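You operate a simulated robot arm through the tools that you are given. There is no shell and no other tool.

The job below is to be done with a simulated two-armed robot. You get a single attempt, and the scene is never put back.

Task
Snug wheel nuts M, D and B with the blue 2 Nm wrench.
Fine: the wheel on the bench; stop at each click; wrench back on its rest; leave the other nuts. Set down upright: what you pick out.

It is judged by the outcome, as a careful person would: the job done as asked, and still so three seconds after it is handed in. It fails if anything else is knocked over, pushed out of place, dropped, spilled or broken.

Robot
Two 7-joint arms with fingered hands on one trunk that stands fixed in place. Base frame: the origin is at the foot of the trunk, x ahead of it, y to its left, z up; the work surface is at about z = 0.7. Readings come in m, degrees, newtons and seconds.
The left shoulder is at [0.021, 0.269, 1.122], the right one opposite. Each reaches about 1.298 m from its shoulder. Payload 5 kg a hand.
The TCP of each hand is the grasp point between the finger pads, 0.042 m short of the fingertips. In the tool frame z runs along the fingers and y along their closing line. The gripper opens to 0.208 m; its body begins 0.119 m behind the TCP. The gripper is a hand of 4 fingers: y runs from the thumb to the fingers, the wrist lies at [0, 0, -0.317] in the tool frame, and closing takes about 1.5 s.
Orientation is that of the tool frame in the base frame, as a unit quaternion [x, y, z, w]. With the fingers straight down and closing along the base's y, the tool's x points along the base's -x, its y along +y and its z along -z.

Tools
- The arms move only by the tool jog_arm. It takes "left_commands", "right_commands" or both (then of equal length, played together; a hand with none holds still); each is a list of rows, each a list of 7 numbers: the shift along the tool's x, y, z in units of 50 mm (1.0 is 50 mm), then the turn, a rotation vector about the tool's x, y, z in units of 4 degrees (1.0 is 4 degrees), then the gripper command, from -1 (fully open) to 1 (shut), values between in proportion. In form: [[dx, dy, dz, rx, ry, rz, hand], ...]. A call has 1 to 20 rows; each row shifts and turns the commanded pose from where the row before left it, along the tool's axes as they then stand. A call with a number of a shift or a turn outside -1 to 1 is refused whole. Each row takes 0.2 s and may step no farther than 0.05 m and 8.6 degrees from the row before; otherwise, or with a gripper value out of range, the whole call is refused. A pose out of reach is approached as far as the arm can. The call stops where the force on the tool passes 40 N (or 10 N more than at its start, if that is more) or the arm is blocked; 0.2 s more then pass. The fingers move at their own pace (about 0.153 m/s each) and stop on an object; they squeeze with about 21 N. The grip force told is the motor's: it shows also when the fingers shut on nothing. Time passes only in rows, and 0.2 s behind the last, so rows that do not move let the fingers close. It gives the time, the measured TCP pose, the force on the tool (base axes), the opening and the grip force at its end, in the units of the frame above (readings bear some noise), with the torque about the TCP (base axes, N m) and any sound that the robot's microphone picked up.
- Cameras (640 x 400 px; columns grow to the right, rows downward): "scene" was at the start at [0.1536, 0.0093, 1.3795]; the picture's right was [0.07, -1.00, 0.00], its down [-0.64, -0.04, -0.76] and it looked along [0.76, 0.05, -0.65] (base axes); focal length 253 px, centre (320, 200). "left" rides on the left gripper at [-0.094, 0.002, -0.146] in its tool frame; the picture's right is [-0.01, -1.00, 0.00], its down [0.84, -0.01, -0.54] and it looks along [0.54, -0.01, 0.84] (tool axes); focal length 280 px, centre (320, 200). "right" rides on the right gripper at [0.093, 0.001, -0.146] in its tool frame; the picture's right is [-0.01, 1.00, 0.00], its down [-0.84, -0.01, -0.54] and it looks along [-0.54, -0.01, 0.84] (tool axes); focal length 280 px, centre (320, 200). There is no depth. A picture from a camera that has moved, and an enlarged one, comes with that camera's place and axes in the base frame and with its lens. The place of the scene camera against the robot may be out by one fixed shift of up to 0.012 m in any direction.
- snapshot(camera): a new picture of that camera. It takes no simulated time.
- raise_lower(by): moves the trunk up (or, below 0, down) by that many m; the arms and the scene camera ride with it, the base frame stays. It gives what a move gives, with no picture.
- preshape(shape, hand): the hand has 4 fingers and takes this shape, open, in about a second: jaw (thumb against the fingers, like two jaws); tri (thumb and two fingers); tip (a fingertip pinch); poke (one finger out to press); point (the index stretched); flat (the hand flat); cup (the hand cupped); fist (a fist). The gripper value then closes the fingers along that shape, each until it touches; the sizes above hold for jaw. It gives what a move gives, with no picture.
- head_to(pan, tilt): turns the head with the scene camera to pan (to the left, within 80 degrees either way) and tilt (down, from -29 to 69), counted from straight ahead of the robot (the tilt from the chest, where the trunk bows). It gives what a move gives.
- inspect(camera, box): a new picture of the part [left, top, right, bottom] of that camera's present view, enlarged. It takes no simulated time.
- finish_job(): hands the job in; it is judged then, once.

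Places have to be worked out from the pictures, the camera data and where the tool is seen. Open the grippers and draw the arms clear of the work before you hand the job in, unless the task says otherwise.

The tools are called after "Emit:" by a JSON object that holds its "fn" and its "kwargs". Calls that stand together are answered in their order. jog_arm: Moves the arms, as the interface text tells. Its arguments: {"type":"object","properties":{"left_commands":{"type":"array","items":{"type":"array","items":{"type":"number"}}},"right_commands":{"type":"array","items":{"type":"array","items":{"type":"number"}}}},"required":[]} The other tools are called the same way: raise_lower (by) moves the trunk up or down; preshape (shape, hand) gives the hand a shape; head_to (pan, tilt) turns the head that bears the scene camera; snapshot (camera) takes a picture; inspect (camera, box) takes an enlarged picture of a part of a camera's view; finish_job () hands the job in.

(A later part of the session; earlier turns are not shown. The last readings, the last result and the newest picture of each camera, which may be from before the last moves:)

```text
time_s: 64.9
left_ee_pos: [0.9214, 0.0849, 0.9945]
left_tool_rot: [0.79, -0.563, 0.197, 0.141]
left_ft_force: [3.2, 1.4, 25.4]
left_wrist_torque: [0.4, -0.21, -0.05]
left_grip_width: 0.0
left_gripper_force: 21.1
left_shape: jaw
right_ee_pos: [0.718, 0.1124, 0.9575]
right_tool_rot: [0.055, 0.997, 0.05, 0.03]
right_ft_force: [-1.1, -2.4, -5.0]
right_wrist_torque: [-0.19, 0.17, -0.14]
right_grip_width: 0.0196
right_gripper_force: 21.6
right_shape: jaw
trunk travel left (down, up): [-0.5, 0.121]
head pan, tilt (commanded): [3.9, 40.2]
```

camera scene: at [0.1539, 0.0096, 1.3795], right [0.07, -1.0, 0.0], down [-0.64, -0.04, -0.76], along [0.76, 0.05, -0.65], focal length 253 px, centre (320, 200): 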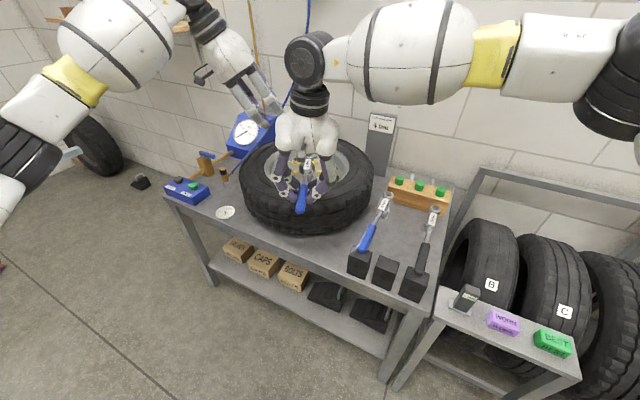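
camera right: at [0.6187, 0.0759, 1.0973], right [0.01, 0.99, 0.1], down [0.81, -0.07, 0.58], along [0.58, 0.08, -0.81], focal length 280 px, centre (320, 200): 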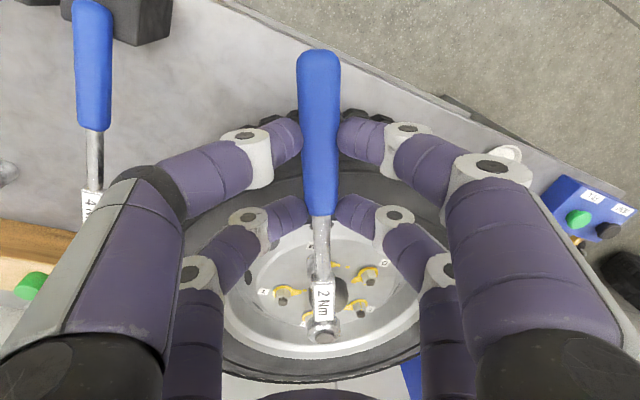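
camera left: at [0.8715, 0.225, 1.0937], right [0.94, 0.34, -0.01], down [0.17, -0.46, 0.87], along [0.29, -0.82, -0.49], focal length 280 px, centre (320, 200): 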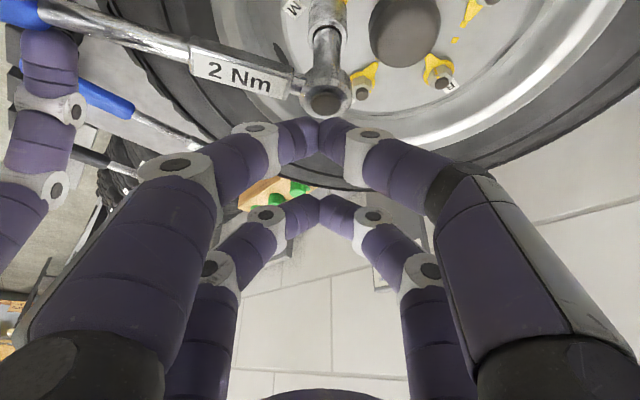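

The torque dropped again at about 1.9 Nm, still with no sound listed. I look at the pointer and wrench to understand it.

Emit:
{"fn": "inspect", "kwargs": {"camera": "right", "box": [240, 190, 400, 350]}}

Emit:
{"fn": "inspect", "kwargs": {"camera": "right", "box": [290, 225, 370, 285]}}

Emit:
{"fn": "inspect", "kwargs": {"camera": "left", "box": [220, 0, 420, 140]}}

Emit:
{"fn": "inspect", "kwargs": {"camera": "scene", "box": [270, 140, 350, 200]}}

```text
2.50 times, centred on (320, 270) of right
camera zoom: at [0.6168, 0.1098, 1.0977], right [0.12, 0.99, 0.1], down [0.8, -0.16, 0.58], along [0.59, 0.01, -0.81], focal length 701 px, centre (320, 25)
```

zoom: 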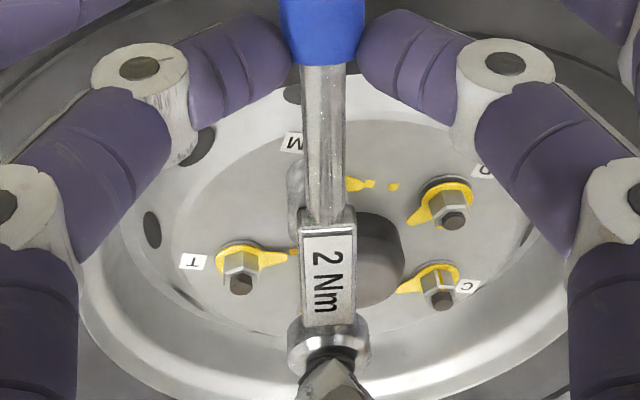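

```text
6.67 times, centred on (330, 255) of right
camera zoom: at [0.6168, 0.1098, 1.0977], right [0.12, 0.99, 0.1], down [0.8, -0.16, 0.58], along [0.59, 0.01, -0.81], focal length 1869 px, centre (253, -167)
```

zoom: 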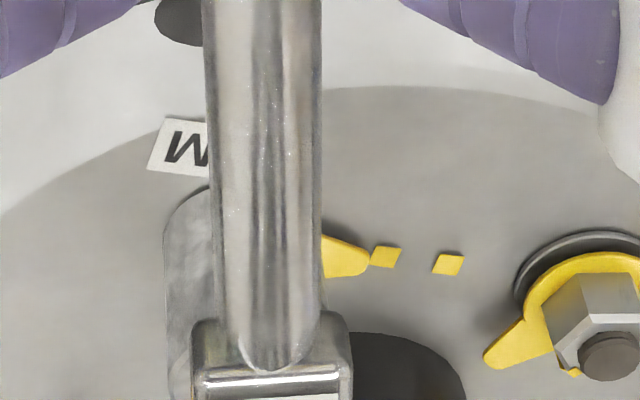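

```text
2.86 times, centred on (320, 70) of left
camera zoom: at [0.8709, 0.2273, 1.0792], right [0.94, 0.34, -0.01], down [0.17, -0.46, 0.87], along [0.29, -0.82, -0.49], focal length 801 px, centre (320, 571)
```

zoom: 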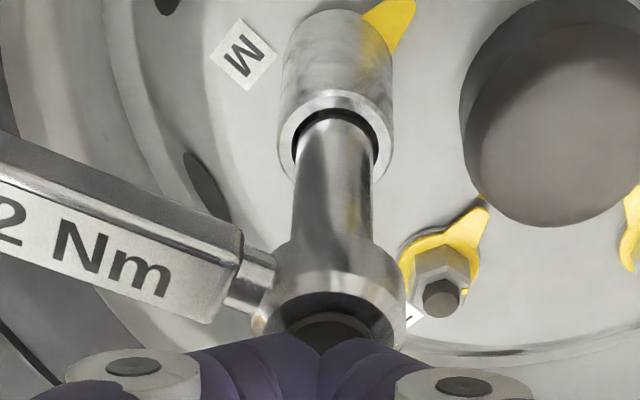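

```text
6.67 times, centred on (310, 170) of scene
camera zoom: at [0.1523, 0.0091, 1.3797], right [0.07, -1.0, 0.0], down [-0.64, -0.04, -0.76], along [0.76, 0.05, -0.64], focal length 1686 px, centre (387, 400)
```

zoom: 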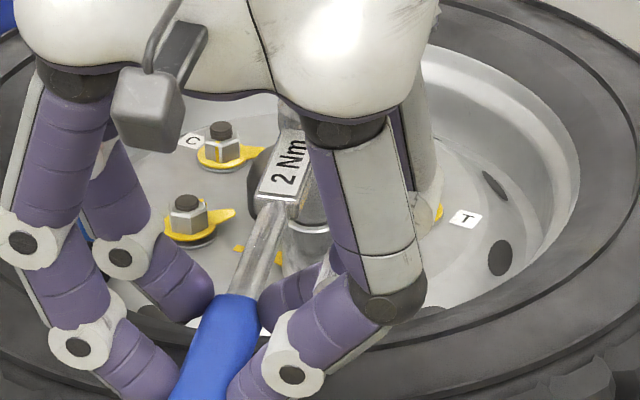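

M's pointer now sits on its mark (within ~3°) and the wrench gave way at about 1.9 Nm, just as a break-over would; I leave M for now rather than risk over-tightening. I withdraw the left hand to an observing spot and open it.

Emit:
{"fn": "jog_arm", "kwargs": {"left_commands": [[0.14, 0, -0.265, 0, 0, 0, 1], [0.14, 0, -0.265, 0, 0, 0, 1], [-0.47, -0.073, -0.44, 0, 0, 0, 1], [-0.47, -0.073, -0.44, 0, 0, 0, 1], [-0.47, -0.073, -0.44, 0, 0, 0, 1], [-0.47, -0.073, -0.44, 0, 0, 0, 1], [-0.47, -0.073, -0.44, 0, 0, 0, 1], [-0.47, -0.073, -0.44, 0, 0, 0, 1], [-0.47, -0.073, -0.44, 0, 0, 0, 1], [-0.47, -0.073, -0.44, 0, 0, 0, 1], [-0.47, -0.073, -0.44, 0, 0, 0, 1], [0, 0, 0, 0, 0, 0, -1], [0, 0, 0, 0, 0, 0, -1], [0, 0, 0, 0, 0, 0, -1], [0, 0, 0, 0, 0, 0, -1]]}}

Emit:
{"fn": "snapshot", "kwargs": {"camera": "left"}}

```text
time_s: 68.1
left_ee_pos: [0.8605, 0.3594, 1.0952]
left_tool_rot: [0.791, -0.561, 0.198, 0.14]
left_ft_force: [-0.3, -0.3, -0.9]
left_wrist_torque: [-0.04, 0.01, 0.0]
left_grip_width: 0.208
left_gripper_force: 0.0
left_shape: jaw
right_ee_pos: [0.7192, 0.112, 0.9573]
right_tool_rot: [0.056, 0.997, 0.05, 0.029]
right_ft_force: [-0.2, -1.1, -3.8]
right_wrist_torque: [-0.07, -0.04, -0.11]
right_grip_width: 0.0202
right_gripper_force: 21.2
right_shape: jaw
trunk travel left (down, up): [-0.5, 0.121]
head pan, tilt (commanded): [3.9, 40.2]
```

```text
taken
camera left: at [0.8094, 0.5018, 1.1814], right [0.94, 0.34, -0.01], down [0.17, -0.46, 0.87], along [0.29, -0.82, -0.49], focal length 280 px, centre (320, 200)
```

left: 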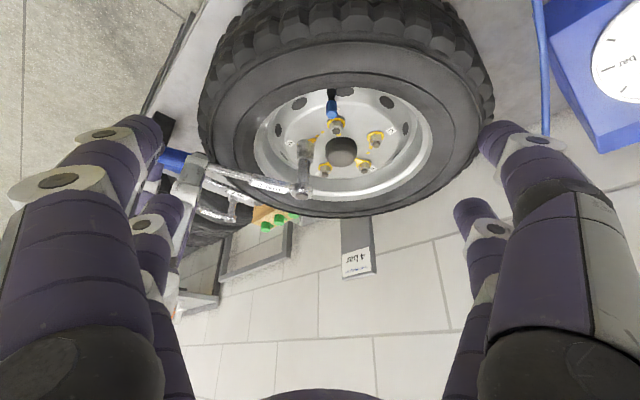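

A clear view now. I zoom in on the socket and the M pointer from here.

Emit:
{"fn": "inspect", "kwargs": {"camera": "left", "box": [260, 90, 400, 210]}}

Emit:
{"fn": "inspect", "kwargs": {"camera": "left", "box": [290, 110, 340, 150]}}

```text
3.33 times, centred on (330, 150) of left
camera zoom: at [0.8094, 0.5018, 1.1814], right [0.94, 0.34, -0.01], down [0.17, -0.46, 0.87], along [0.29, -0.82, -0.49], focal length 935 px, centre (287, 367)
```

zoom: 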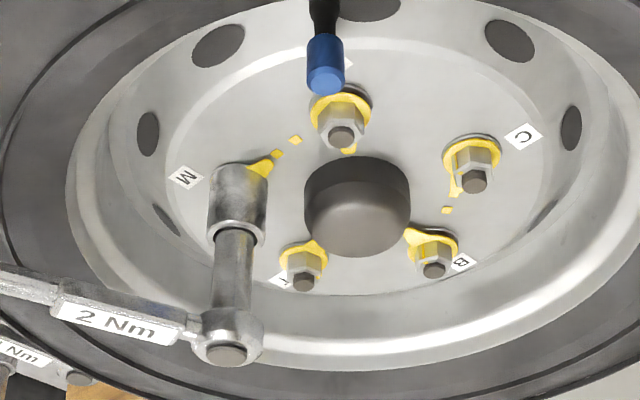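

```text
10.00 times, centred on (315, 130) of left
camera zoom: at [0.8094, 0.5018, 1.1814], right [0.94, 0.34, -0.01], down [0.17, -0.46, 0.87], along [0.29, -0.82, -0.49], focal length 2804 px, centre (370, 900)
```

zoom: 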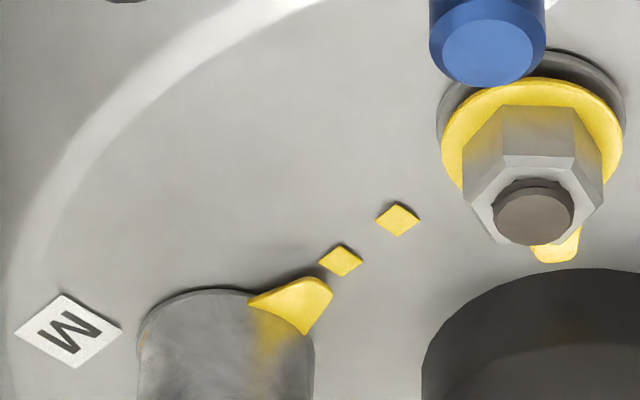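

M's pointer is exactly in line with its mark (63° vs 62.6°). I unload by 2° counter-clockwise and lift the socket straight off M by about 50 mm.

Emit:
{"fn": "jog_arm", "kwargs": {"right_commands": [[-0.004, -0.14, -0.014, -0.027, 0.052, -0.496, 1], [-0.011, 0.02, -0.2, 0, 0, 0, 1], [-0.011, 0.02, -0.2, 0, 0, 0, 1], [-0.011, 0.02, -0.2, 0, 0, 0, 1], [-0.011, 0.02, -0.2, 0, 0, 0, 1], [-0.011, 0.02, -0.2, 0, 0, 0, 1], [0, 0, 0, 0, 0, 0, 1]]}}

Emit:
{"fn": "inspect", "kwargs": {"camera": "left", "box": [220, 90, 400, 240]}}

Emit:
{"fn": "inspect", "kwargs": {"camera": "right", "box": [240, 210, 400, 350]}}

Emit:
{"fn": "inspect", "kwargs": {"camera": "scene", "box": [250, 110, 370, 210]}}

```text
time_s: 69.7
left_ee_pos: [0.8601, 0.3592, 1.0961]
left_tool_rot: [0.791, -0.562, 0.197, 0.141]
left_ft_force: [0.2, -0.2, 0.3]
left_wrist_torque: [-0.02, 0.02, 0.02]
left_grip_width: 0.2081
left_gripper_force: 0.0
left_shape: jaw
right_ee_pos: [0.7157, 0.1044, 1.0072]
right_tool_rot: [0.038, 0.998, 0.051, 0.029]
right_ft_force: [0.2, -0.2, -6.0]
right_wrist_torque: [0.03, 0.61, 0.01]
right_grip_width: 0.0198
right_gripper_force: 21.5
right_shape: jaw
trunk travel left (down, up): [-0.5, 0.121]
head pan, tilt (commanded): [3.9, 40.2]
```

```text
2.67 times, centred on (310, 165) of left
camera zoom: at [0.8097, 0.5018, 1.1811], right [0.94, 0.34, -0.01], down [0.17, -0.46, 0.87], along [0.29, -0.82, -0.49], focal length 748 px, centre (347, 293)
```

zoom: 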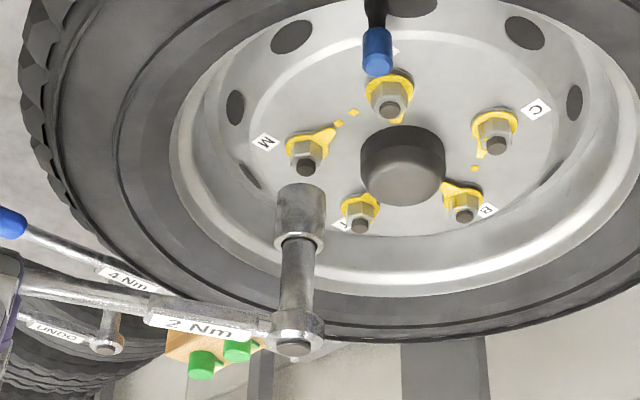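

```text
2.86 times, centred on (320, 280) of right
camera zoom: at [0.6169, 0.098, 1.1473], right [0.09, 0.99, 0.1], down [0.8, -0.13, 0.58], along [0.59, 0.03, -0.81], focal length 801 px, centre (320, -29)
```

zoom: 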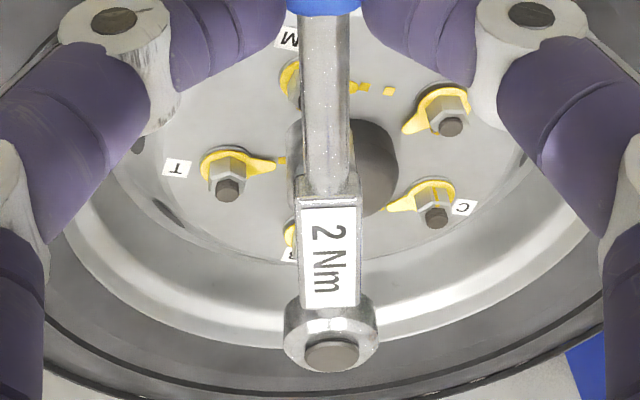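

```text
4.00 times, centred on (310, 160) of scene
camera zoom: at [0.154, 0.0094, 1.3794], right [0.07, -1.0, 0.0], down [-0.64, -0.04, -0.76], along [0.76, 0.05, -0.65], focal length 1012 px, centre (360, 360)
```

zoom: 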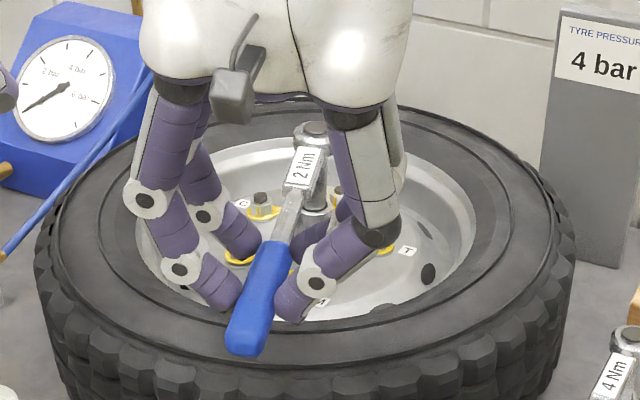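

The lifted wrench is upright within about 1° in the hand. For nut D I go up 4 cm, shift toward (0.85, 0.0), and then swing the handle round so that it points back-right.

Emit:
{"fn": "jog_arm", "kwargs": {"right_commands": [[-0.014, 0.028, -0.265, 0, 0, 0, 1], [-0.014, 0.028, -0.265, 0, 0, 0, 1], [-0.014, 0.028, -0.265, 0, 0, 0, 1], [-0.482, -0.317, -0.007, 0, 0, 0, 1], [-0.482, -0.317, -0.007, 0, 0, 0, 1], [-0.482, -0.317, -0.007, 0, 0, 0, 1], [-0.482, -0.317, -0.007, 0, 0, 0, 1], [-0.482, -0.317, -0.007, 0, 0, 0, 1], [-0.482, -0.317, -0.007, 0, 0, 0, 1], [0, 0, 0, -0.054, 0.104, -0.995, 1], [0, 0, 0, -0.054, 0.104, -0.995, 1], [0, 0, 0, -0.054, 0.104, -0.995, 1], [0, 0, 0, -0.054, 0.104, -0.995, 1], [0, 0, 0, -0.054, 0.104, -0.995, 1], [0, 0, 0, -0.054, 0.104, -0.995, 1], [0, 0, 0, -0.054, 0.104, -0.995, 1], [0, 0, 0, -0.054, 0.104, -0.995, 1], [0, 0, 0, 0, 0, 0, 1]]}}

Emit:
{"fn": "snapshot", "kwargs": {"camera": "left"}}

Emit:
{"fn": "snapshot", "kwargs": {"camera": "scene"}}

```text
time_s: 73.5
left_ee_pos: [0.8608, 0.3609, 1.0954]
left_tool_rot: [0.791, -0.562, 0.197, 0.141]
left_ft_force: [-0.1, 0.8, -0.4]
left_wrist_torque: [0.01, 0.02, -0.02]
left_grip_width: 0.2082
left_gripper_force: 0.1
left_shape: jaw
right_ee_pos: [0.8561, -0.001, 1.0467]
right_tool_rot: [-0.239, 0.969, 0.057, 0.013]
right_ft_force: [0.3, 0.1, -6.2]
right_wrist_torque: [-0.28, 0.51, -0.01]
right_grip_width: 0.0199
right_gripper_force: 21.3
right_shape: jaw
trunk travel left (down, up): [-0.5, 0.121]
head pan, tilt (commanded): [3.9, 40.2]
```

```text
taken
camera left: at [0.8097, 0.5017, 1.1812], right [0.94, 0.34, -0.01], down [0.17, -0.46, 0.87], along [0.29, -0.82, -0.49], focal length 280 px, centre (320, 200)
```

left: 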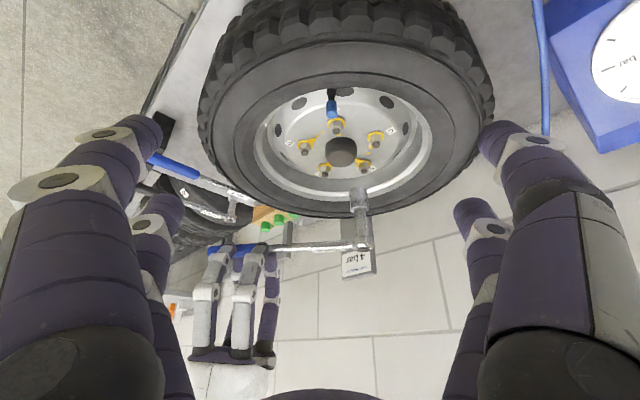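

```text
taken
camera scene: at [0.1539, 0.0093, 1.3795], right [0.07, -1.0, 0.0], down [-0.64, -0.04, -0.76], along [0.76, 0.05, -0.65], focal length 253 px, centre (320, 200)
```

scene: 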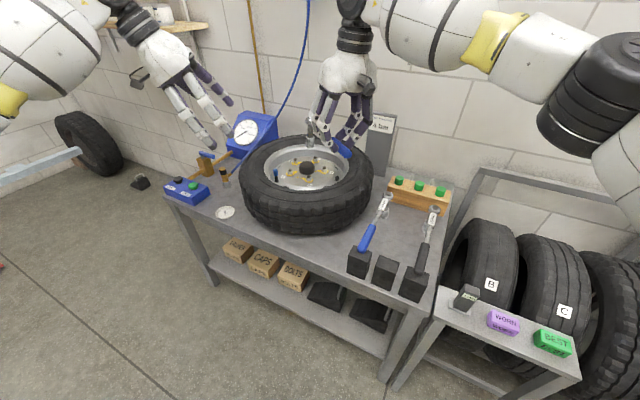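

All fine at handle angle 208°. I swing on 32° more to bring the head over D.

Emit:
{"fn": "jog_arm", "kwargs": {"right_commands": [[0, 0, 0, -0.054, 0.104, -0.995, 1], [0, 0, 0, -0.054, 0.104, -0.995, 1], [0, 0, 0, -0.054, 0.104, -0.995, 1], [0, 0, 0, -0.054, 0.104, -0.995, 1], [0, 0, 0, -0.054, 0.104, -0.995, 1], [0, 0, 0, -0.054, 0.104, -0.995, 1], [0, 0, 0, -0.054, 0.104, -0.995, 1], [0, 0, 0, -0.054, 0.104, -0.995, 1], [0, 0, 0, 0, 0, 0, 1]]}}

Emit:
{"fn": "inspect", "kwargs": {"camera": "left", "box": [250, 80, 430, 230]}}

Emit:
{"fn": "inspect", "kwargs": {"camera": "right", "box": [240, 210, 400, 350]}}

```text
time_s: 75.5
left_ee_pos: [0.8606, 0.3611, 1.096]
left_tool_rot: [0.791, -0.562, 0.196, 0.141]
left_ft_force: [0.8, 0.4, -0.3]
left_wrist_torque: [0.03, 0.03, 0.0]
left_grip_width: 0.2079
left_gripper_force: 0.0
left_shape: jaw
right_ee_pos: [0.8559, -0.0023, 1.0475]
right_tool_rot: [-0.498, 0.865, 0.058, -0.003]
right_ft_force: [-0.1, 0.0, -5.8]
right_wrist_torque: [-0.53, 0.25, 0.01]
right_grip_width: 0.0198
right_gripper_force: 20.9
right_shape: jaw
trunk travel left (down, up): [-0.5, 0.121]
head pan, tilt (commanded): [3.9, 40.2]
```

```text
2.67 times, centred on (340, 155) of left
camera zoom: at [0.8097, 0.5017, 1.1812], right [0.94, 0.34, -0.01], down [0.17, -0.46, 0.87], along [0.29, -0.82, -0.49], focal length 748 px, centre (267, 320)
```

zoom: 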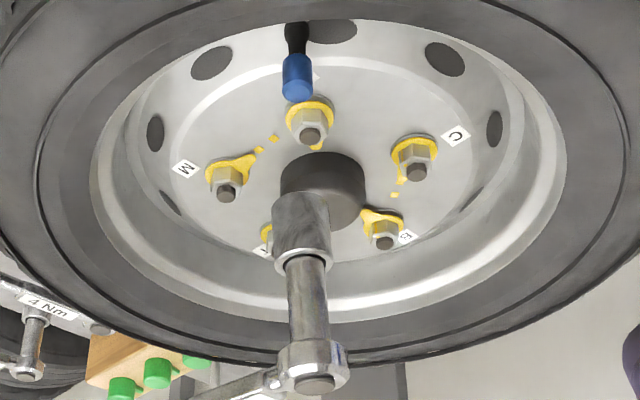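

```text
2.86 times, centred on (320, 280) of right
camera zoom: at [0.8172, -0.0964, 1.1866], right [-0.85, 0.51, 0.11], down [0.47, 0.67, 0.58], along [0.22, 0.54, -0.81], focal length 801 px, centre (320, -29)
```

zoom: 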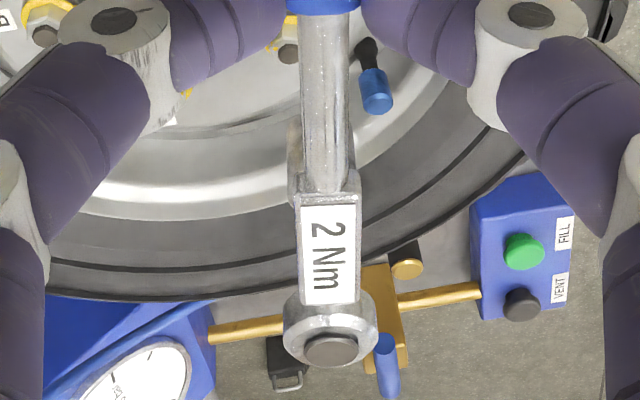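

The head is at about (0.952, 0.175) with the socket tilted ~1.8°, D at (0.953, 0.173). I straighten it, shift 2 mm and lower 5 cm to just above D's stud.

Emit:
{"fn": "jog_arm", "kwargs": {"right_commands": [[0, 0, 0, 0.388, -0.224, -0.044, 1], [0.017, -0.025, 0.198, 0, 0, 0, 1], [0.017, -0.025, 0.198, 0, 0, 0, 1], [0.017, -0.025, 0.198, 0, 0, 0, 1], [0.017, -0.025, 0.198, 0, 0, 0, 1], [0.017, -0.025, 0.198, 0, 0, 0, 1], [0, 0, 0, 0, 0, 0, 1]]}}

Emit:
{"fn": "inspect", "kwargs": {"camera": "left", "box": [270, 90, 410, 210]}}

Emit:
{"fn": "inspect", "kwargs": {"camera": "right", "box": [240, 210, 400, 350]}}

Emit:
{"fn": "inspect", "kwargs": {"camera": "scene", "box": [260, 120, 350, 200]}}

```text
time_s: 77.1
left_ee_pos: [0.8598, 0.3611, 1.0958]
left_tool_rot: [0.791, -0.562, 0.197, 0.141]
left_ft_force: [-0.8, -0.1, 0.9]
left_wrist_torque: [0.01, -0.03, 0.0]
left_grip_width: 0.2081
left_gripper_force: 0.0
left_shape: jaw
right_ee_pos: [0.8555, -0.0044, 0.9981]
right_tool_rot: [-0.498, 0.866, 0.051, 0.01]
right_ft_force: [0.2, 0.0, -5.5]
right_wrist_torque: [-0.54, 0.28, -0.02]
right_grip_width: 0.0198
right_gripper_force: 21.2
right_shape: jaw
trunk travel left (down, up): [-0.5, 0.121]
head pan, tilt (commanded): [3.9, 40.2]
```

```text
3.33 times, centred on (340, 150) of left
camera zoom: at [0.8094, 0.5019, 1.1814], right [0.94, 0.34, -0.01], down [0.17, -0.46, 0.87], along [0.29, -0.82, -0.49], focal length 935 px, centre (253, 367)
```

zoom: 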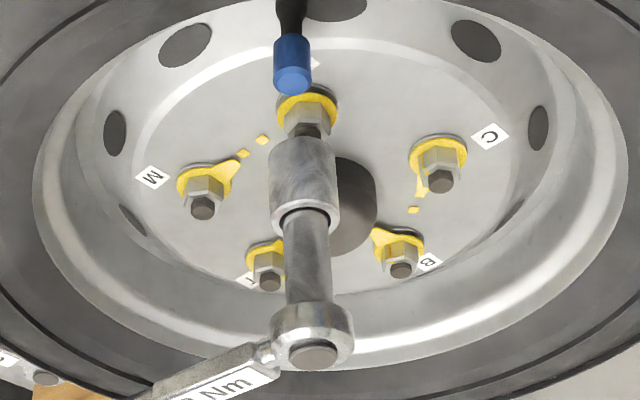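

```text
2.86 times, centred on (320, 280) of right
camera zoom: at [0.8138, -0.0987, 1.1366], right [-0.86, 0.51, 0.08], down [0.45, 0.67, 0.59], along [0.25, 0.54, -0.8], focal length 801 px, centre (320, -29)
```

zoom: 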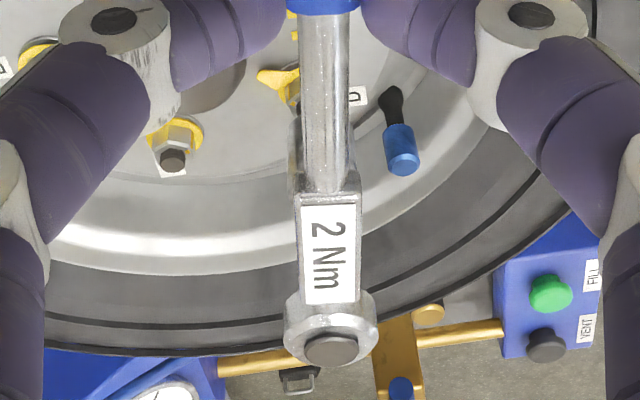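

```text
5.00 times, centred on (305, 160) of scene
camera zoom: at [0.1537, 0.0093, 1.3796], right [0.07, -1.0, 0.0], down [-0.64, -0.04, -0.76], along [0.76, 0.05, -0.65], focal length 1264 px, centre (395, 400)
```

zoom: 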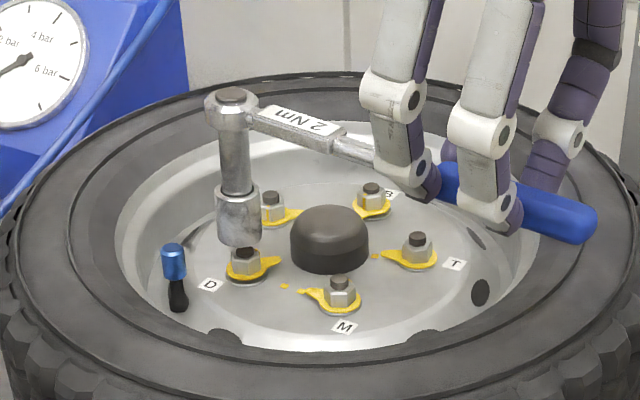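

The socket hangs over D nearly lined up. I take high zooms from both sides to fix the last millimetres.

Emit:
{"fn": "inspect", "kwargs": {"camera": "scene", "box": [278, 155, 308, 180]}}

Emit:
{"fn": "inspect", "kwargs": {"camera": "left", "box": [315, 100, 365, 150]}}

```text
16.00 times, centred on (293, 168) of scene
camera zoom: at [0.1537, 0.0093, 1.3796], right [0.07, -1.0, 0.0], down [-0.64, -0.04, -0.76], along [0.76, 0.05, -0.65], focal length 4046 px, centre (752, 720)
```

zoom: 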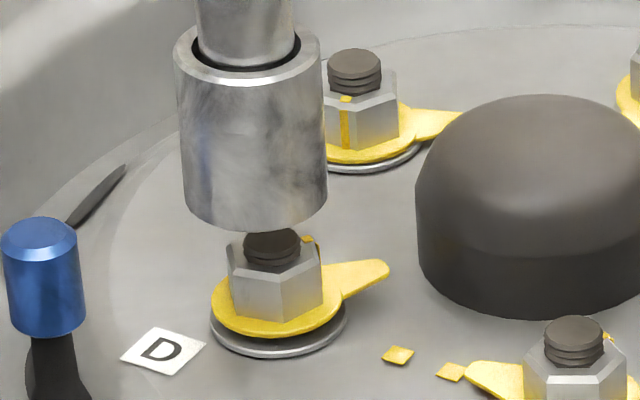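

```text
8.00 times, centred on (340, 125) of left
camera zoom: at [0.8094, 0.5019, 1.1814], right [0.94, 0.34, -0.01], down [0.17, -0.46, 0.87], along [0.29, -0.82, -0.49], focal length 2243 px, centre (160, 800)
```

zoom: 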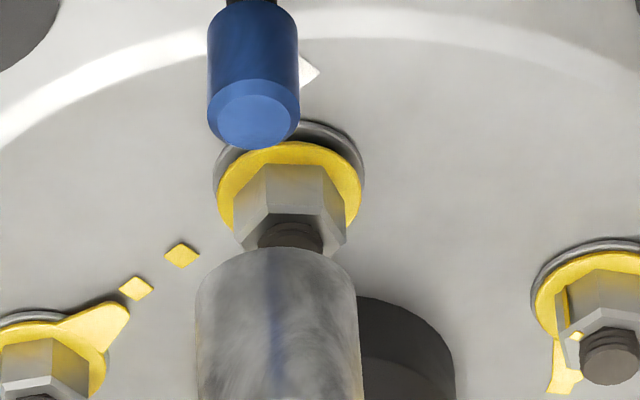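

Zooms show the socket tilted about 2.4° (mouth toward -x/+y) and D about 2-3 mm off its mouth. I straighten it by a small roll, then lower 18 mm to touch the top of nut D.

Emit:
{"fn": "jog_arm", "kwargs": {"right_commands": [[0, 0.024, 0, 0.581, 0.091, -0.033, 1], [0, 0, 0, 0, 0, 0, 1], [0.0037, -0.0023, 0.06, 0, 0, 0, 1], [0.0037, -0.0023, 0.06, 0, 0, 0, 1], [0.0037, -0.0023, 0.06, 0, 0, 0, 1], [0.0037, -0.0023, 0.06, 0, 0, 0, 1], [0, 0, 0, 0, 0, 0, 1]]}}

Emit:
{"fn": "inspect", "kwargs": {"camera": "scene", "box": [278, 155, 308, 180]}}

Emit:
{"fn": "inspect", "kwargs": {"camera": "left", "box": [315, 100, 365, 150]}}

```text
time_s: 78.7
left_ee_pos: [0.861, 0.3607, 1.0959]
left_tool_rot: [0.791, -0.562, 0.197, 0.14]
left_ft_force: [1.6, 0.0, 0.1]
left_wrist_torque: [0.03, -0.01, 0.01]
left_grip_width: 0.2082
left_gripper_force: 0.0
left_shape: jaw
right_ee_pos: [0.8559, -0.0017, 0.9846]
right_tool_rot: [-0.499, 0.866, 0.032, 0.018]
right_ft_force: [0.5, 0.4, -6.9]
right_wrist_torque: [-0.47, 0.28, -0.01]
right_grip_width: 0.0199
right_gripper_force: 20.9
right_shape: jaw
trunk travel left (down, up): [-0.5, 0.121]
head pan, tilt (commanded): [3.9, 40.2]
```

```text
16.00 times, centred on (293, 168) of scene
camera zoom: at [0.1539, 0.0093, 1.3795], right [0.07, -1.0, 0.0], down [-0.64, -0.04, -0.76], along [0.76, 0.05, -0.65], focal length 4046 px, centre (752, 720)
```

zoom: 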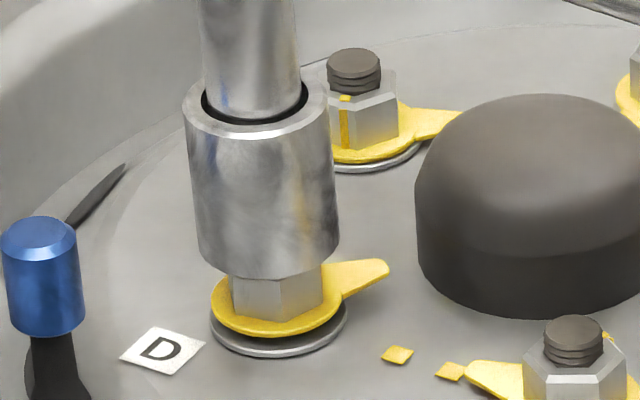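

```text
8.00 times, centred on (340, 125) of left
camera zoom: at [0.8096, 0.5018, 1.1812], right [0.94, 0.34, -0.01], down [0.17, -0.46, 0.87], along [0.29, -0.82, -0.49], focal length 2243 px, centre (160, 800)
```

zoom: 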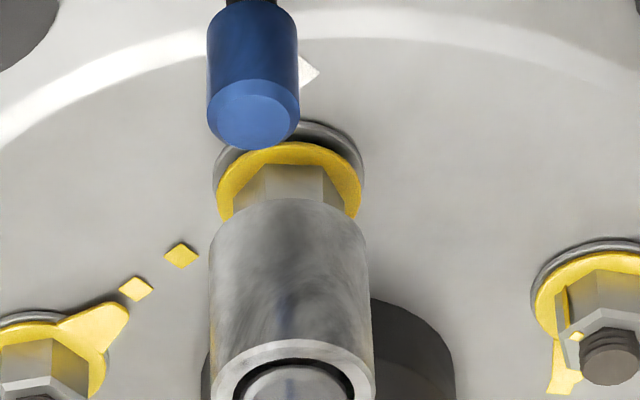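

Now the socket stands vertical and centred over D within about half a millimetre. I lower another 8 mm to touch.

Emit:
{"fn": "jog_arm", "kwargs": {"right_commands": [[0.0037, -0.0023, 0.06, 0, 0, 0, 1], [0.0037, -0.0023, 0.06, 0, 0, 0, 1], [0.0025, -0.0015, 0.04, 0, 0, 0, 1], [0, 0, 0, 0, 0, 0, 1]]}}

Emit:
{"fn": "inspect", "kwargs": {"camera": "scene", "box": [278, 155, 308, 180]}}

```text
time_s: 79.7
left_ee_pos: [0.8607, 0.36, 1.0947]
left_tool_rot: [0.791, -0.562, 0.196, 0.141]
left_ft_force: [0.6, 0.7, -1.3]
left_wrist_torque: [-0.02, 0.02, -0.01]
left_grip_width: 0.2077
left_gripper_force: 0.2
left_shape: jaw
right_ee_pos: [0.8561, -0.0023, 0.977]
right_tool_rot: [-0.5, 0.865, 0.032, 0.018]
right_ft_force: [-0.6, 0.0, -5.0]
right_wrist_torque: [-0.52, 0.3, 0.01]
right_grip_width: 0.02
right_gripper_force: 21.3
right_shape: jaw
trunk travel left (down, up): [-0.5, 0.121]
head pan, tilt (commanded): [3.9, 40.2]
```

```text
16.00 times, centred on (293, 168) of scene
camera zoom: at [0.1539, 0.0093, 1.3795], right [0.07, -1.0, 0.0], down [-0.64, -0.04, -0.76], along [0.76, 0.05, -0.65], focal length 4046 px, centre (752, 720)
```

zoom: 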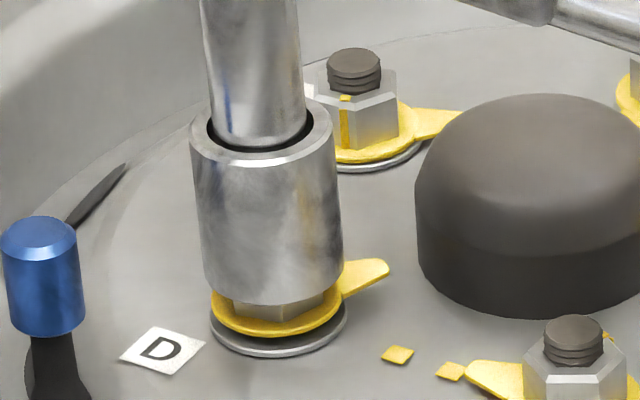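

No resistance: the socket is already sliding over D's nut, so the hex is in line. I continue down in 2 mm steps.

Emit:
{"fn": "jog_arm", "kwargs": {"right_commands": [[0.0025, -0.0015, 0.04, 0, 0, 0, 1], [0.0025, -0.0015, 0.04, 0, 0, 0, 1], [0.0025, -0.0015, 0.04, 0, 0, 0, 1], [0, 0, 0, 0, 0, 0, 1]]}}

Emit:
{"fn": "inspect", "kwargs": {"camera": "scene", "box": [278, 155, 308, 180]}}

```text
time_s: 80.7
left_ee_pos: [0.8603, 0.36, 1.0952]
left_tool_rot: [0.791, -0.562, 0.196, 0.141]
left_ft_force: [0.5, -0.8, -0.6]
left_wrist_torque: [0.03, 0.0, 0.03]
left_grip_width: 0.2079
left_gripper_force: 0.0
left_shape: jaw
right_ee_pos: [0.8567, -0.0028, 0.9709]
right_tool_rot: [-0.499, 0.866, 0.033, 0.017]
right_ft_force: [0.1, -0.2, -6.0]
right_wrist_torque: [-0.49, 0.26, -0.04]
right_grip_width: 0.0198
right_gripper_force: 21.0
right_shape: jaw
trunk travel left (down, up): [-0.5, 0.121]
head pan, tilt (commanded): [3.9, 40.2]
```

```text
16.00 times, centred on (293, 168) of scene
camera zoom: at [0.1539, 0.0093, 1.3795], right [0.07, -1.0, 0.0], down [-0.64, -0.04, -0.76], along [0.76, 0.05, -0.65], focal length 4046 px, centre (752, 720)
```

zoom: 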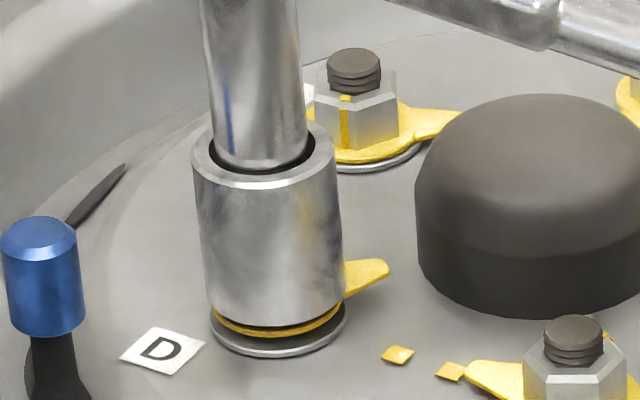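

The socket is down almost to D's indicator plate. I lower 2 mm more and start turning clockwise, 10° first.

Emit:
{"fn": "jog_arm", "kwargs": {"right_commands": [[0.0025, -0.0015, 0.04, 0, 0, 0, 1], [0.0006, 0.14, 0.0056, 0.0312, -0.0201, 0.499, 1], [0.0006, 0.14, 0.0056, 0.0312, -0.0201, 0.499, 1], [0.0006, 0.14, 0.0056, 0.0312, -0.0201, 0.499, 1], [0.0006, 0.14, 0.0056, 0.0312, -0.0201, 0.499, 1], [0.0006, 0.14, 0.0056, 0.0312, -0.0201, 0.499, 1]]}}

Emit:
{"fn": "inspect", "kwargs": {"camera": "scene", "box": [278, 155, 308, 180]}}

```text
time_s: 82.1
left_ee_pos: [0.861, 0.3601, 1.0956]
left_tool_rot: [0.791, -0.562, 0.197, 0.141]
left_ft_force: [-0.1, -0.1, 0.7]
left_wrist_torque: [0.03, -0.01, 0.02]
left_grip_width: 0.2081
left_gripper_force: 0.1
left_shape: jaw
right_ee_pos: [0.827, 0.0166, 0.9674]
right_tool_rot: [-0.421, 0.906, 0.03, 0.02]
right_ft_force: [0.1, -0.4, -6.2]
right_wrist_torque: [-0.49, 0.37, 0.02]
right_grip_width: 0.0197
right_gripper_force: 20.7
right_shape: jaw
trunk travel left (down, up): [-0.5, 0.121]
head pan, tilt (commanded): [3.9, 40.2]
```

```text
16.00 times, centred on (293, 168) of scene
camera zoom: at [0.1539, 0.0094, 1.3795], right [0.07, -1.0, 0.0], down [-0.64, -0.04, -0.76], along [0.76, 0.05, -0.65], focal length 4046 px, centre (752, 720)
```

zoom: 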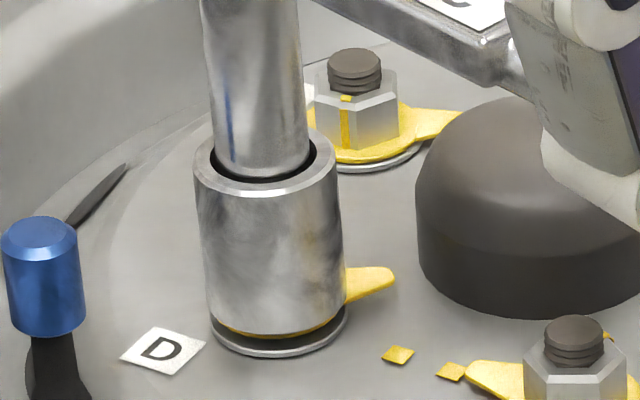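

D's pointer is turning with it. I continue 12° more.

Emit:
{"fn": "jog_arm", "kwargs": {"right_commands": [[0.0006, 0.14, 0.0056, 0.0312, -0.0201, 0.499, 1], [0.0006, 0.14, 0.0056, 0.0312, -0.0201, 0.499, 1], [0.0006, 0.14, 0.0056, 0.0312, -0.0201, 0.499, 1], [0.0006, 0.14, 0.0056, 0.0312, -0.0201, 0.499, 1], [0.0006, 0.14, 0.0056, 0.0312, -0.0201, 0.499, 1], [0.0006, 0.14, 0.0056, 0.0312, -0.0201, 0.499, 1]]}}

Emit:
{"fn": "inspect", "kwargs": {"camera": "scene", "box": [278, 155, 308, 180]}}

```text
time_s: 83.5
left_ee_pos: [0.8605, 0.3607, 1.0944]
left_tool_rot: [0.791, -0.563, 0.197, 0.141]
left_ft_force: [0.2, -0.3, 0.3]
left_wrist_torque: [0.01, 0.02, -0.01]
left_grip_width: 0.2077
left_gripper_force: 0.0
left_shape: jaw
right_ee_pos: [0.797, 0.0468, 0.9695]
right_tool_rot: [-0.324, 0.945, 0.029, 0.023]
right_ft_force: [1.7, 0.1, -6.0]
right_wrist_torque: [-0.33, 0.2, 0.16]
right_grip_width: 0.0199
right_gripper_force: 20.8
right_shape: jaw
trunk travel left (down, up): [-0.5, 0.121]
head pan, tilt (commanded): [3.9, 40.2]
```

```text
16.00 times, centred on (293, 168) of scene
camera zoom: at [0.154, 0.0095, 1.3795], right [0.07, -1.0, 0.0], down [-0.64, -0.04, -0.76], along [0.76, 0.05, -0.65], focal length 4046 px, centre (752, 720)
```

zoom: 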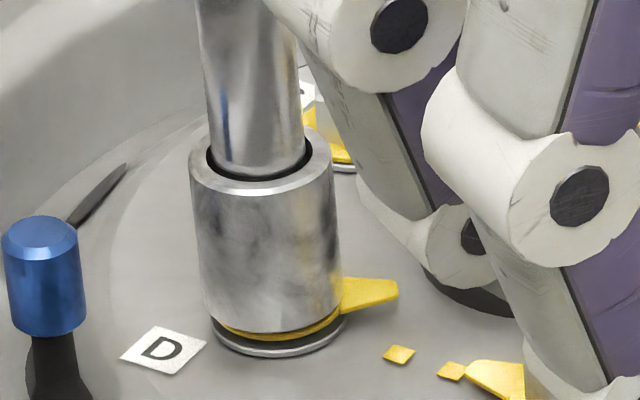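

Handle at 218°, torque still small. I turn 10° further.

Emit:
{"fn": "jog_arm", "kwargs": {"right_commands": [[0.0006, 0.14, 0.0056, 0.0312, -0.0201, 0.499, 1], [0.0006, 0.14, 0.0056, 0.0312, -0.0201, 0.499, 1], [0.0006, 0.14, 0.0056, 0.0312, -0.0201, 0.499, 1], [0.0006, 0.14, 0.0056, 0.0312, -0.0201, 0.499, 1], [0.0006, 0.14, 0.0056, 0.0312, -0.0201, 0.499, 1]]}}

Emit:
{"fn": "inspect", "kwargs": {"camera": "scene", "box": [278, 155, 308, 180]}}

Emit:
{"fn": "inspect", "kwargs": {"camera": "left", "box": [270, 90, 410, 210]}}

```text
time_s: 84.7
left_ee_pos: [0.8598, 0.3616, 1.0945]
left_tool_rot: [0.791, -0.562, 0.197, 0.141]
left_ft_force: [-0.3, 0.1, -0.5]
left_wrist_torque: [0.0, -0.02, 0.0]
left_grip_width: 0.2079
left_gripper_force: 0.1
left_shape: jaw
right_ee_pos: [0.7783, 0.0756, 0.9684]
right_tool_rot: [-0.241, 0.97, 0.027, 0.026]
right_ft_force: [3.0, 0.1, -7.2]
right_wrist_torque: [-0.42, 0.2, 0.34]
right_grip_width: 0.0198
right_gripper_force: 21.0
right_shape: jaw
trunk travel left (down, up): [-0.5, 0.121]
head pan, tilt (commanded): [3.9, 40.2]
```

```text
16.00 times, centred on (293, 168) of scene
camera zoom: at [0.1541, 0.0095, 1.3794], right [0.07, -1.0, 0.0], down [-0.64, -0.04, -0.76], along [0.76, 0.05, -0.65], focal length 4046 px, centre (752, 720)
```

zoom: 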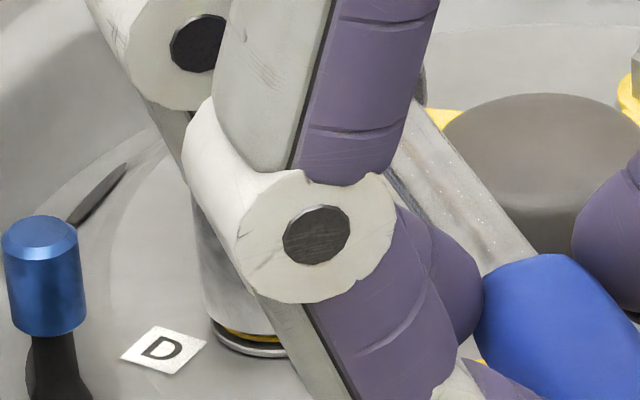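

```text
3.33 times, centred on (340, 150) of left
camera zoom: at [0.8097, 0.5022, 1.181], right [0.94, 0.34, -0.01], down [0.17, -0.46, 0.87], along [0.29, -0.82, -0.49], focal length 935 px, centre (253, 367)
```

zoom: 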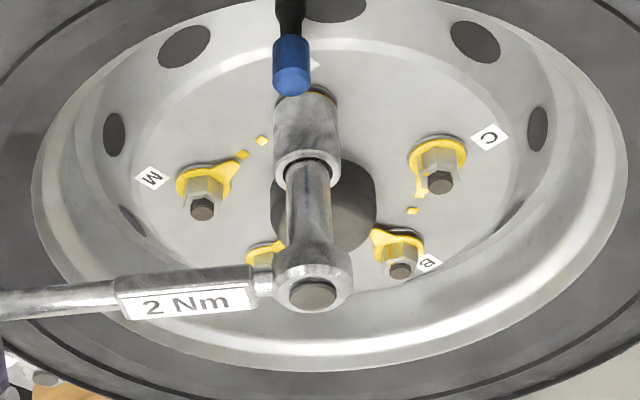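

D at handle 208° with low torque; before it stiffens I bring the left hand back as head support. I close it, turn it 28° so its knuckles stay away from the right hand, and approach above the head.

Emit:
{"fn": "jog_arm", "kwargs": {"left_commands": [[0, 0, 0, -0.469, 0, 0.883, 0], [0, 0, 0, -0.469, 0, 0.883, 1], [0, 0, 0, -0.469, 0, 0.883, 1], [0, 0, 0, -0.469, 0, 0.883, 1], [0, 0, 0, -0.469, 0, 0.883, 1], [0, 0, 0, -0.469, 0, 0.883, 1], [0, 0, 0, -0.469, 0, 0.883, 1], [0, 0, 0, 0, 0, 0, 1], [0, 0, 0, 0, 0, 0, 1]]}}

Emit:
{"fn": "snapshot", "kwargs": {"camera": "scene"}}

```text
time_s: 86.7
left_ee_pos: [0.863, 0.3622, 1.0968]
left_tool_rot: [-0.631, 0.738, -0.156, -0.184]
left_ft_force: [0.1, 0.6, -0.2]
left_wrist_torque: [0.01, 0.01, -0.01]
left_grip_width: 0.0002
left_gripper_force: 21.2
left_shape: jaw
right_ee_pos: [0.7788, 0.0752, 0.9682]
right_tool_rot: [-0.24, 0.97, 0.027, 0.026]
right_ft_force: [2.1, -0.1, -6.8]
right_wrist_torque: [-0.34, 0.19, 0.33]
right_grip_width: 0.02
right_gripper_force: 20.8
right_shape: jaw
trunk travel left (down, up): [-0.5, 0.121]
head pan, tilt (commanded): [3.9, 40.2]
```

```text
taken
camera scene: at [0.154, 0.0093, 1.3795], right [0.07, -1.0, 0.0], down [-0.64, -0.04, -0.76], along [0.76, 0.05, -0.65], focal length 253 px, centre (320, 200)
```

scene: 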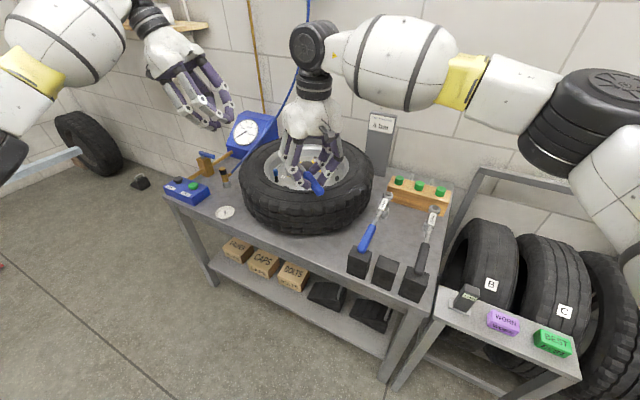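

The left hand is closed and turned. I move it to 3 cm above the head over D.

Emit:
{"fn": "jog_arm", "kwargs": {"left_commands": [[0.32, -0.3, 0.358, 0, 0, 0, 1], [0.32, -0.3, 0.358, 0, 0, 0, 1], [0.32, -0.3, 0.358, 0, 0, 0, 1], [0.32, -0.3, 0.358, 0, 0, 0, 1], [0.32, -0.3, 0.358, 0, 0, 0, 1], [0.32, -0.3, 0.358, 0, 0, 0, 1], [0.32, -0.3, 0.358, 0, 0, 0, 1], [0.32, -0.3, 0.358, 0, 0, 0, 1], [0, 0, 0, 0, 0, 0, 1]]}}

Emit:
{"fn": "snapshot", "kwargs": {"camera": "left"}}

Emit:
{"fn": "inspect", "kwargs": {"camera": "scene", "box": [240, 90, 380, 210]}}

Emit:
{"fn": "inspect", "kwargs": {"camera": "right", "box": [240, 220, 400, 380]}}

```text
time_s: 88.7
left_ee_pos: [0.9536, 0.168, 1.0324]
left_tool_rot: [-0.632, 0.736, -0.158, -0.183]
left_ft_force: [-0.1, 0.2, 0.1]
left_wrist_torque: [-0.05, -0.02, 0.0]
left_grip_width: 0.0
left_gripper_force: 21.2
left_shape: jaw
right_ee_pos: [0.7776, 0.0767, 0.9694]
right_tool_rot: [-0.24, 0.97, 0.027, 0.026]
right_ft_force: [2.0, -0.4, -6.1]
right_wrist_torque: [-0.49, 0.21, 0.22]
right_grip_width: 0.0197
right_gripper_force: 20.7
right_shape: jaw
trunk travel left (down, up): [-0.5, 0.121]
head pan, tilt (commanded): [3.9, 40.2]
```

```text
taken
camera left: at [0.9757, 0.315, 1.1185], right [0.99, -0.14, -0.01], down [-0.06, -0.49, 0.87], along [-0.13, -0.86, -0.49], focal length 280 px, centre (320, 200)
```

left: 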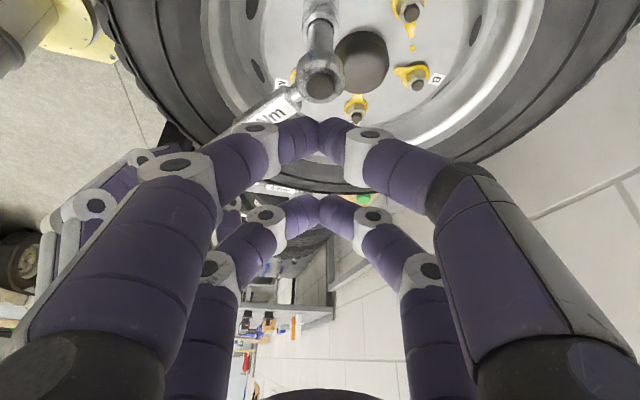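

```text
3.33 times, centred on (310, 150) of scene
camera zoom: at [0.154, 0.0098, 1.3795], right [0.07, -1.0, 0.0], down [-0.64, -0.04, -0.76], along [0.76, 0.05, -0.65], focal length 843 px, centre (353, 367)
```

zoom: 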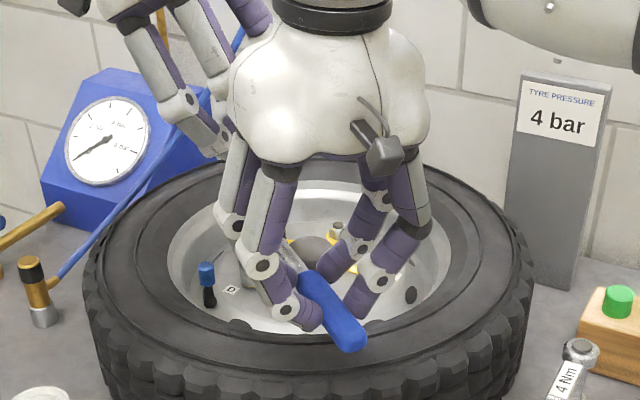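

```text
2.50 times, centred on (320, 300) of right
camera zoom: at [0.6894, 0.0249, 1.1082], right [-0.46, 0.89, 0.04], down [0.73, 0.35, 0.59], along [0.51, 0.3, -0.81], focal length 701 px, centre (320, -50)
```

zoom: 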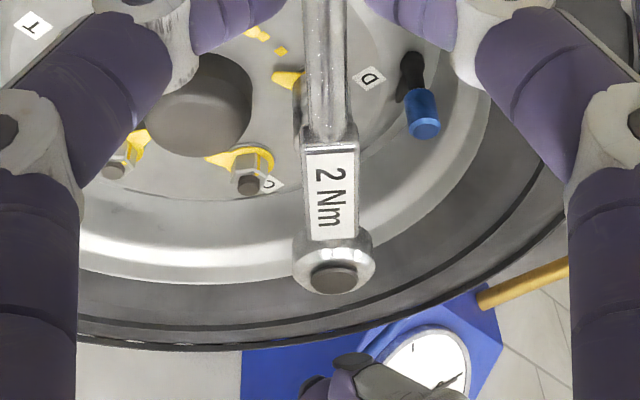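

The cap over D is at (0.957, 0.178, 0.940), both views agreeing. I lower the left fingertips onto it.

Emit:
{"fn": "jog_arm", "kwargs": {"left_commands": [[-0.075, -0.01, 0.147, 0, 0, 0, 1], [-0.075, -0.01, 0.147, 0, 0, 0, 1], [-0.075, -0.01, 0.147, 0, 0, 0, 1], [-0.075, -0.01, 0.147, 0, 0, 0, 1], [-0.019, 0, 0.035, 0, 0, 0, 1], [0, 0, 0, 0, 0, 0, 1]]}}

Emit:
{"fn": "inspect", "kwargs": {"camera": "left", "box": [220, 20, 420, 160]}}

```text
time_s: 90.1
left_ee_pos: [0.9555, 0.1673, 0.9957]
left_tool_rot: [-0.631, 0.737, -0.157, -0.184]
left_ft_force: [-1.3, 0.4, 15.8]
left_wrist_torque: [0.29, 0.18, 0.04]
left_grip_width: 0.0
left_gripper_force: 21.0
left_shape: jaw
right_ee_pos: [0.7779, 0.0755, 0.9669]
right_tool_rot: [-0.24, 0.97, 0.027, 0.026]
right_ft_force: [17.1, 6.7, -16.7]
right_wrist_torque: [-0.32, 0.13, 0.15]
right_grip_width: 0.0193
right_gripper_force: 21.2
right_shape: jaw
trunk travel left (down, up): [-0.5, 0.121]
head pan, tilt (commanded): [3.9, 40.2]
```

```text
2.86 times, centred on (320, 90) of left
camera zoom: at [0.9773, 0.3145, 1.0822], right [0.99, -0.14, -0.01], down [-0.06, -0.49, 0.87], along [-0.13, -0.86, -0.49], focal length 801 px, centre (320, 514)
```

zoom: 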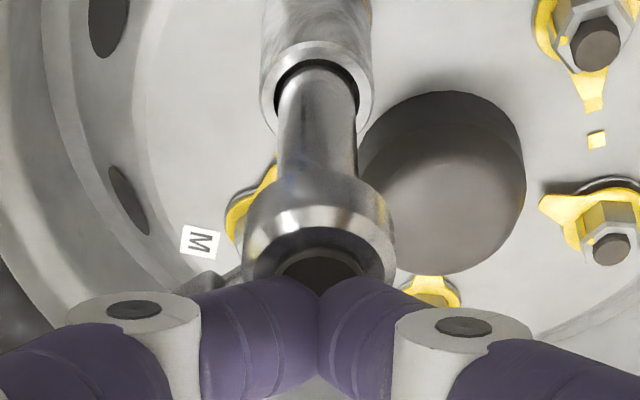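

The left presses with 16 N; the right hand is pulled 18 N along the handle, meaning it sits a few mm too far out and high. I relax it 3.5 mm inward and 2 mm down.

Emit:
{"fn": "jog_arm", "kwargs": {"right_commands": [[-0.035, 0, 0.02, 0, 0, 0, 1], [-0.035, 0, 0.02, 0, 0, 0, 1], [0, 0, 0, 0, 0, 0, 1]]}}

```text
time_s: 90.9
left_ee_pos: [0.9564, 0.1654, 0.9952]
left_tool_rot: [-0.631, 0.737, -0.157, -0.184]
left_ft_force: [-0.5, -0.2, 1.8]
left_wrist_torque: [0.05, -0.02, -0.05]
left_grip_width: 0.0002
left_gripper_force: 20.9
left_shape: jaw
right_ee_pos: [0.7798, 0.0779, 0.9671]
right_tool_rot: [-0.24, 0.97, 0.027, 0.026]
right_ft_force: [0.8, -1.5, -8.5]
right_wrist_torque: [-0.57, 0.81, 0.27]
right_grip_width: 0.0199
right_gripper_force: 21.3
right_shape: jaw
trunk travel left (down, up): [-0.5, 0.121]
head pan, tilt (commanded): [3.9, 40.2]
```

Both hands relaxed now. I press the left down 4 mm more to load the head again.

Emit:
{"fn": "jog_arm", "kwargs": {"left_commands": [[-0.019, 0, 0.035, 0, 0, 0, 1], [-0.019, 0, 0.035, 0, 0, 0, 1], [0, 0, 0, 0, 0, 0, 1]]}}

```text
time_s: 91.7
left_ee_pos: [0.955, 0.1644, 0.993]
left_tool_rot: [-0.631, 0.737, -0.158, -0.184]
left_ft_force: [0.5, 3.2, 19.9]
left_wrist_torque: [0.4, 0.02, -0.02]
left_grip_width: 0.0
left_gripper_force: 21.0
left_shape: jaw
right_ee_pos: [0.7799, 0.0778, 0.9673]
right_tool_rot: [-0.24, 0.97, 0.026, 0.026]
right_ft_force: [2.8, 0.1, -10.2]
right_wrist_torque: [-0.56, 0.81, 0.17]
right_grip_width: 0.0195
right_gripper_force: 20.8
right_shape: jaw
trunk travel left (down, up): [-0.5, 0.121]
head pan, tilt (commanded): [3.9, 40.2]
```

The head is loaded with 20 N. I turn D clockwise 6° with 2° rows.

Emit:
{"fn": "jog_arm", "kwargs": {"right_commands": [[0, 0.138, 0.0054, 0.0317, -0.02, 0.4985, 1], [0, 0.138, 0.0054, 0.0317, -0.02, 0.4985, 1], [0, 0.138, 0.0054, 0.0317, -0.02, 0.4985, 1]]}}

```text
time_s: 92.5
left_ee_pos: [0.9546, 0.1641, 0.9933]
left_tool_rot: [-0.631, 0.737, -0.158, -0.183]
left_ft_force: [4.0, 4.6, 23.6]
left_wrist_torque: [0.5, -0.23, -0.05]
left_grip_width: 0.0
left_gripper_force: 20.9
left_shape: jaw
right_ee_pos: [0.7714, 0.0964, 0.9686]
right_tool_rot: [-0.189, 0.981, 0.025, 0.028]
right_ft_force: [-3.8, -4.8, -8.9]
right_wrist_torque: [-0.69, 0.92, 0.21]
right_grip_width: 0.0199
right_gripper_force: 21.3
right_shape: jaw
trunk travel left (down, up): [-0.5, 0.121]
head pan, tilt (commanded): [3.9, 40.2]
```

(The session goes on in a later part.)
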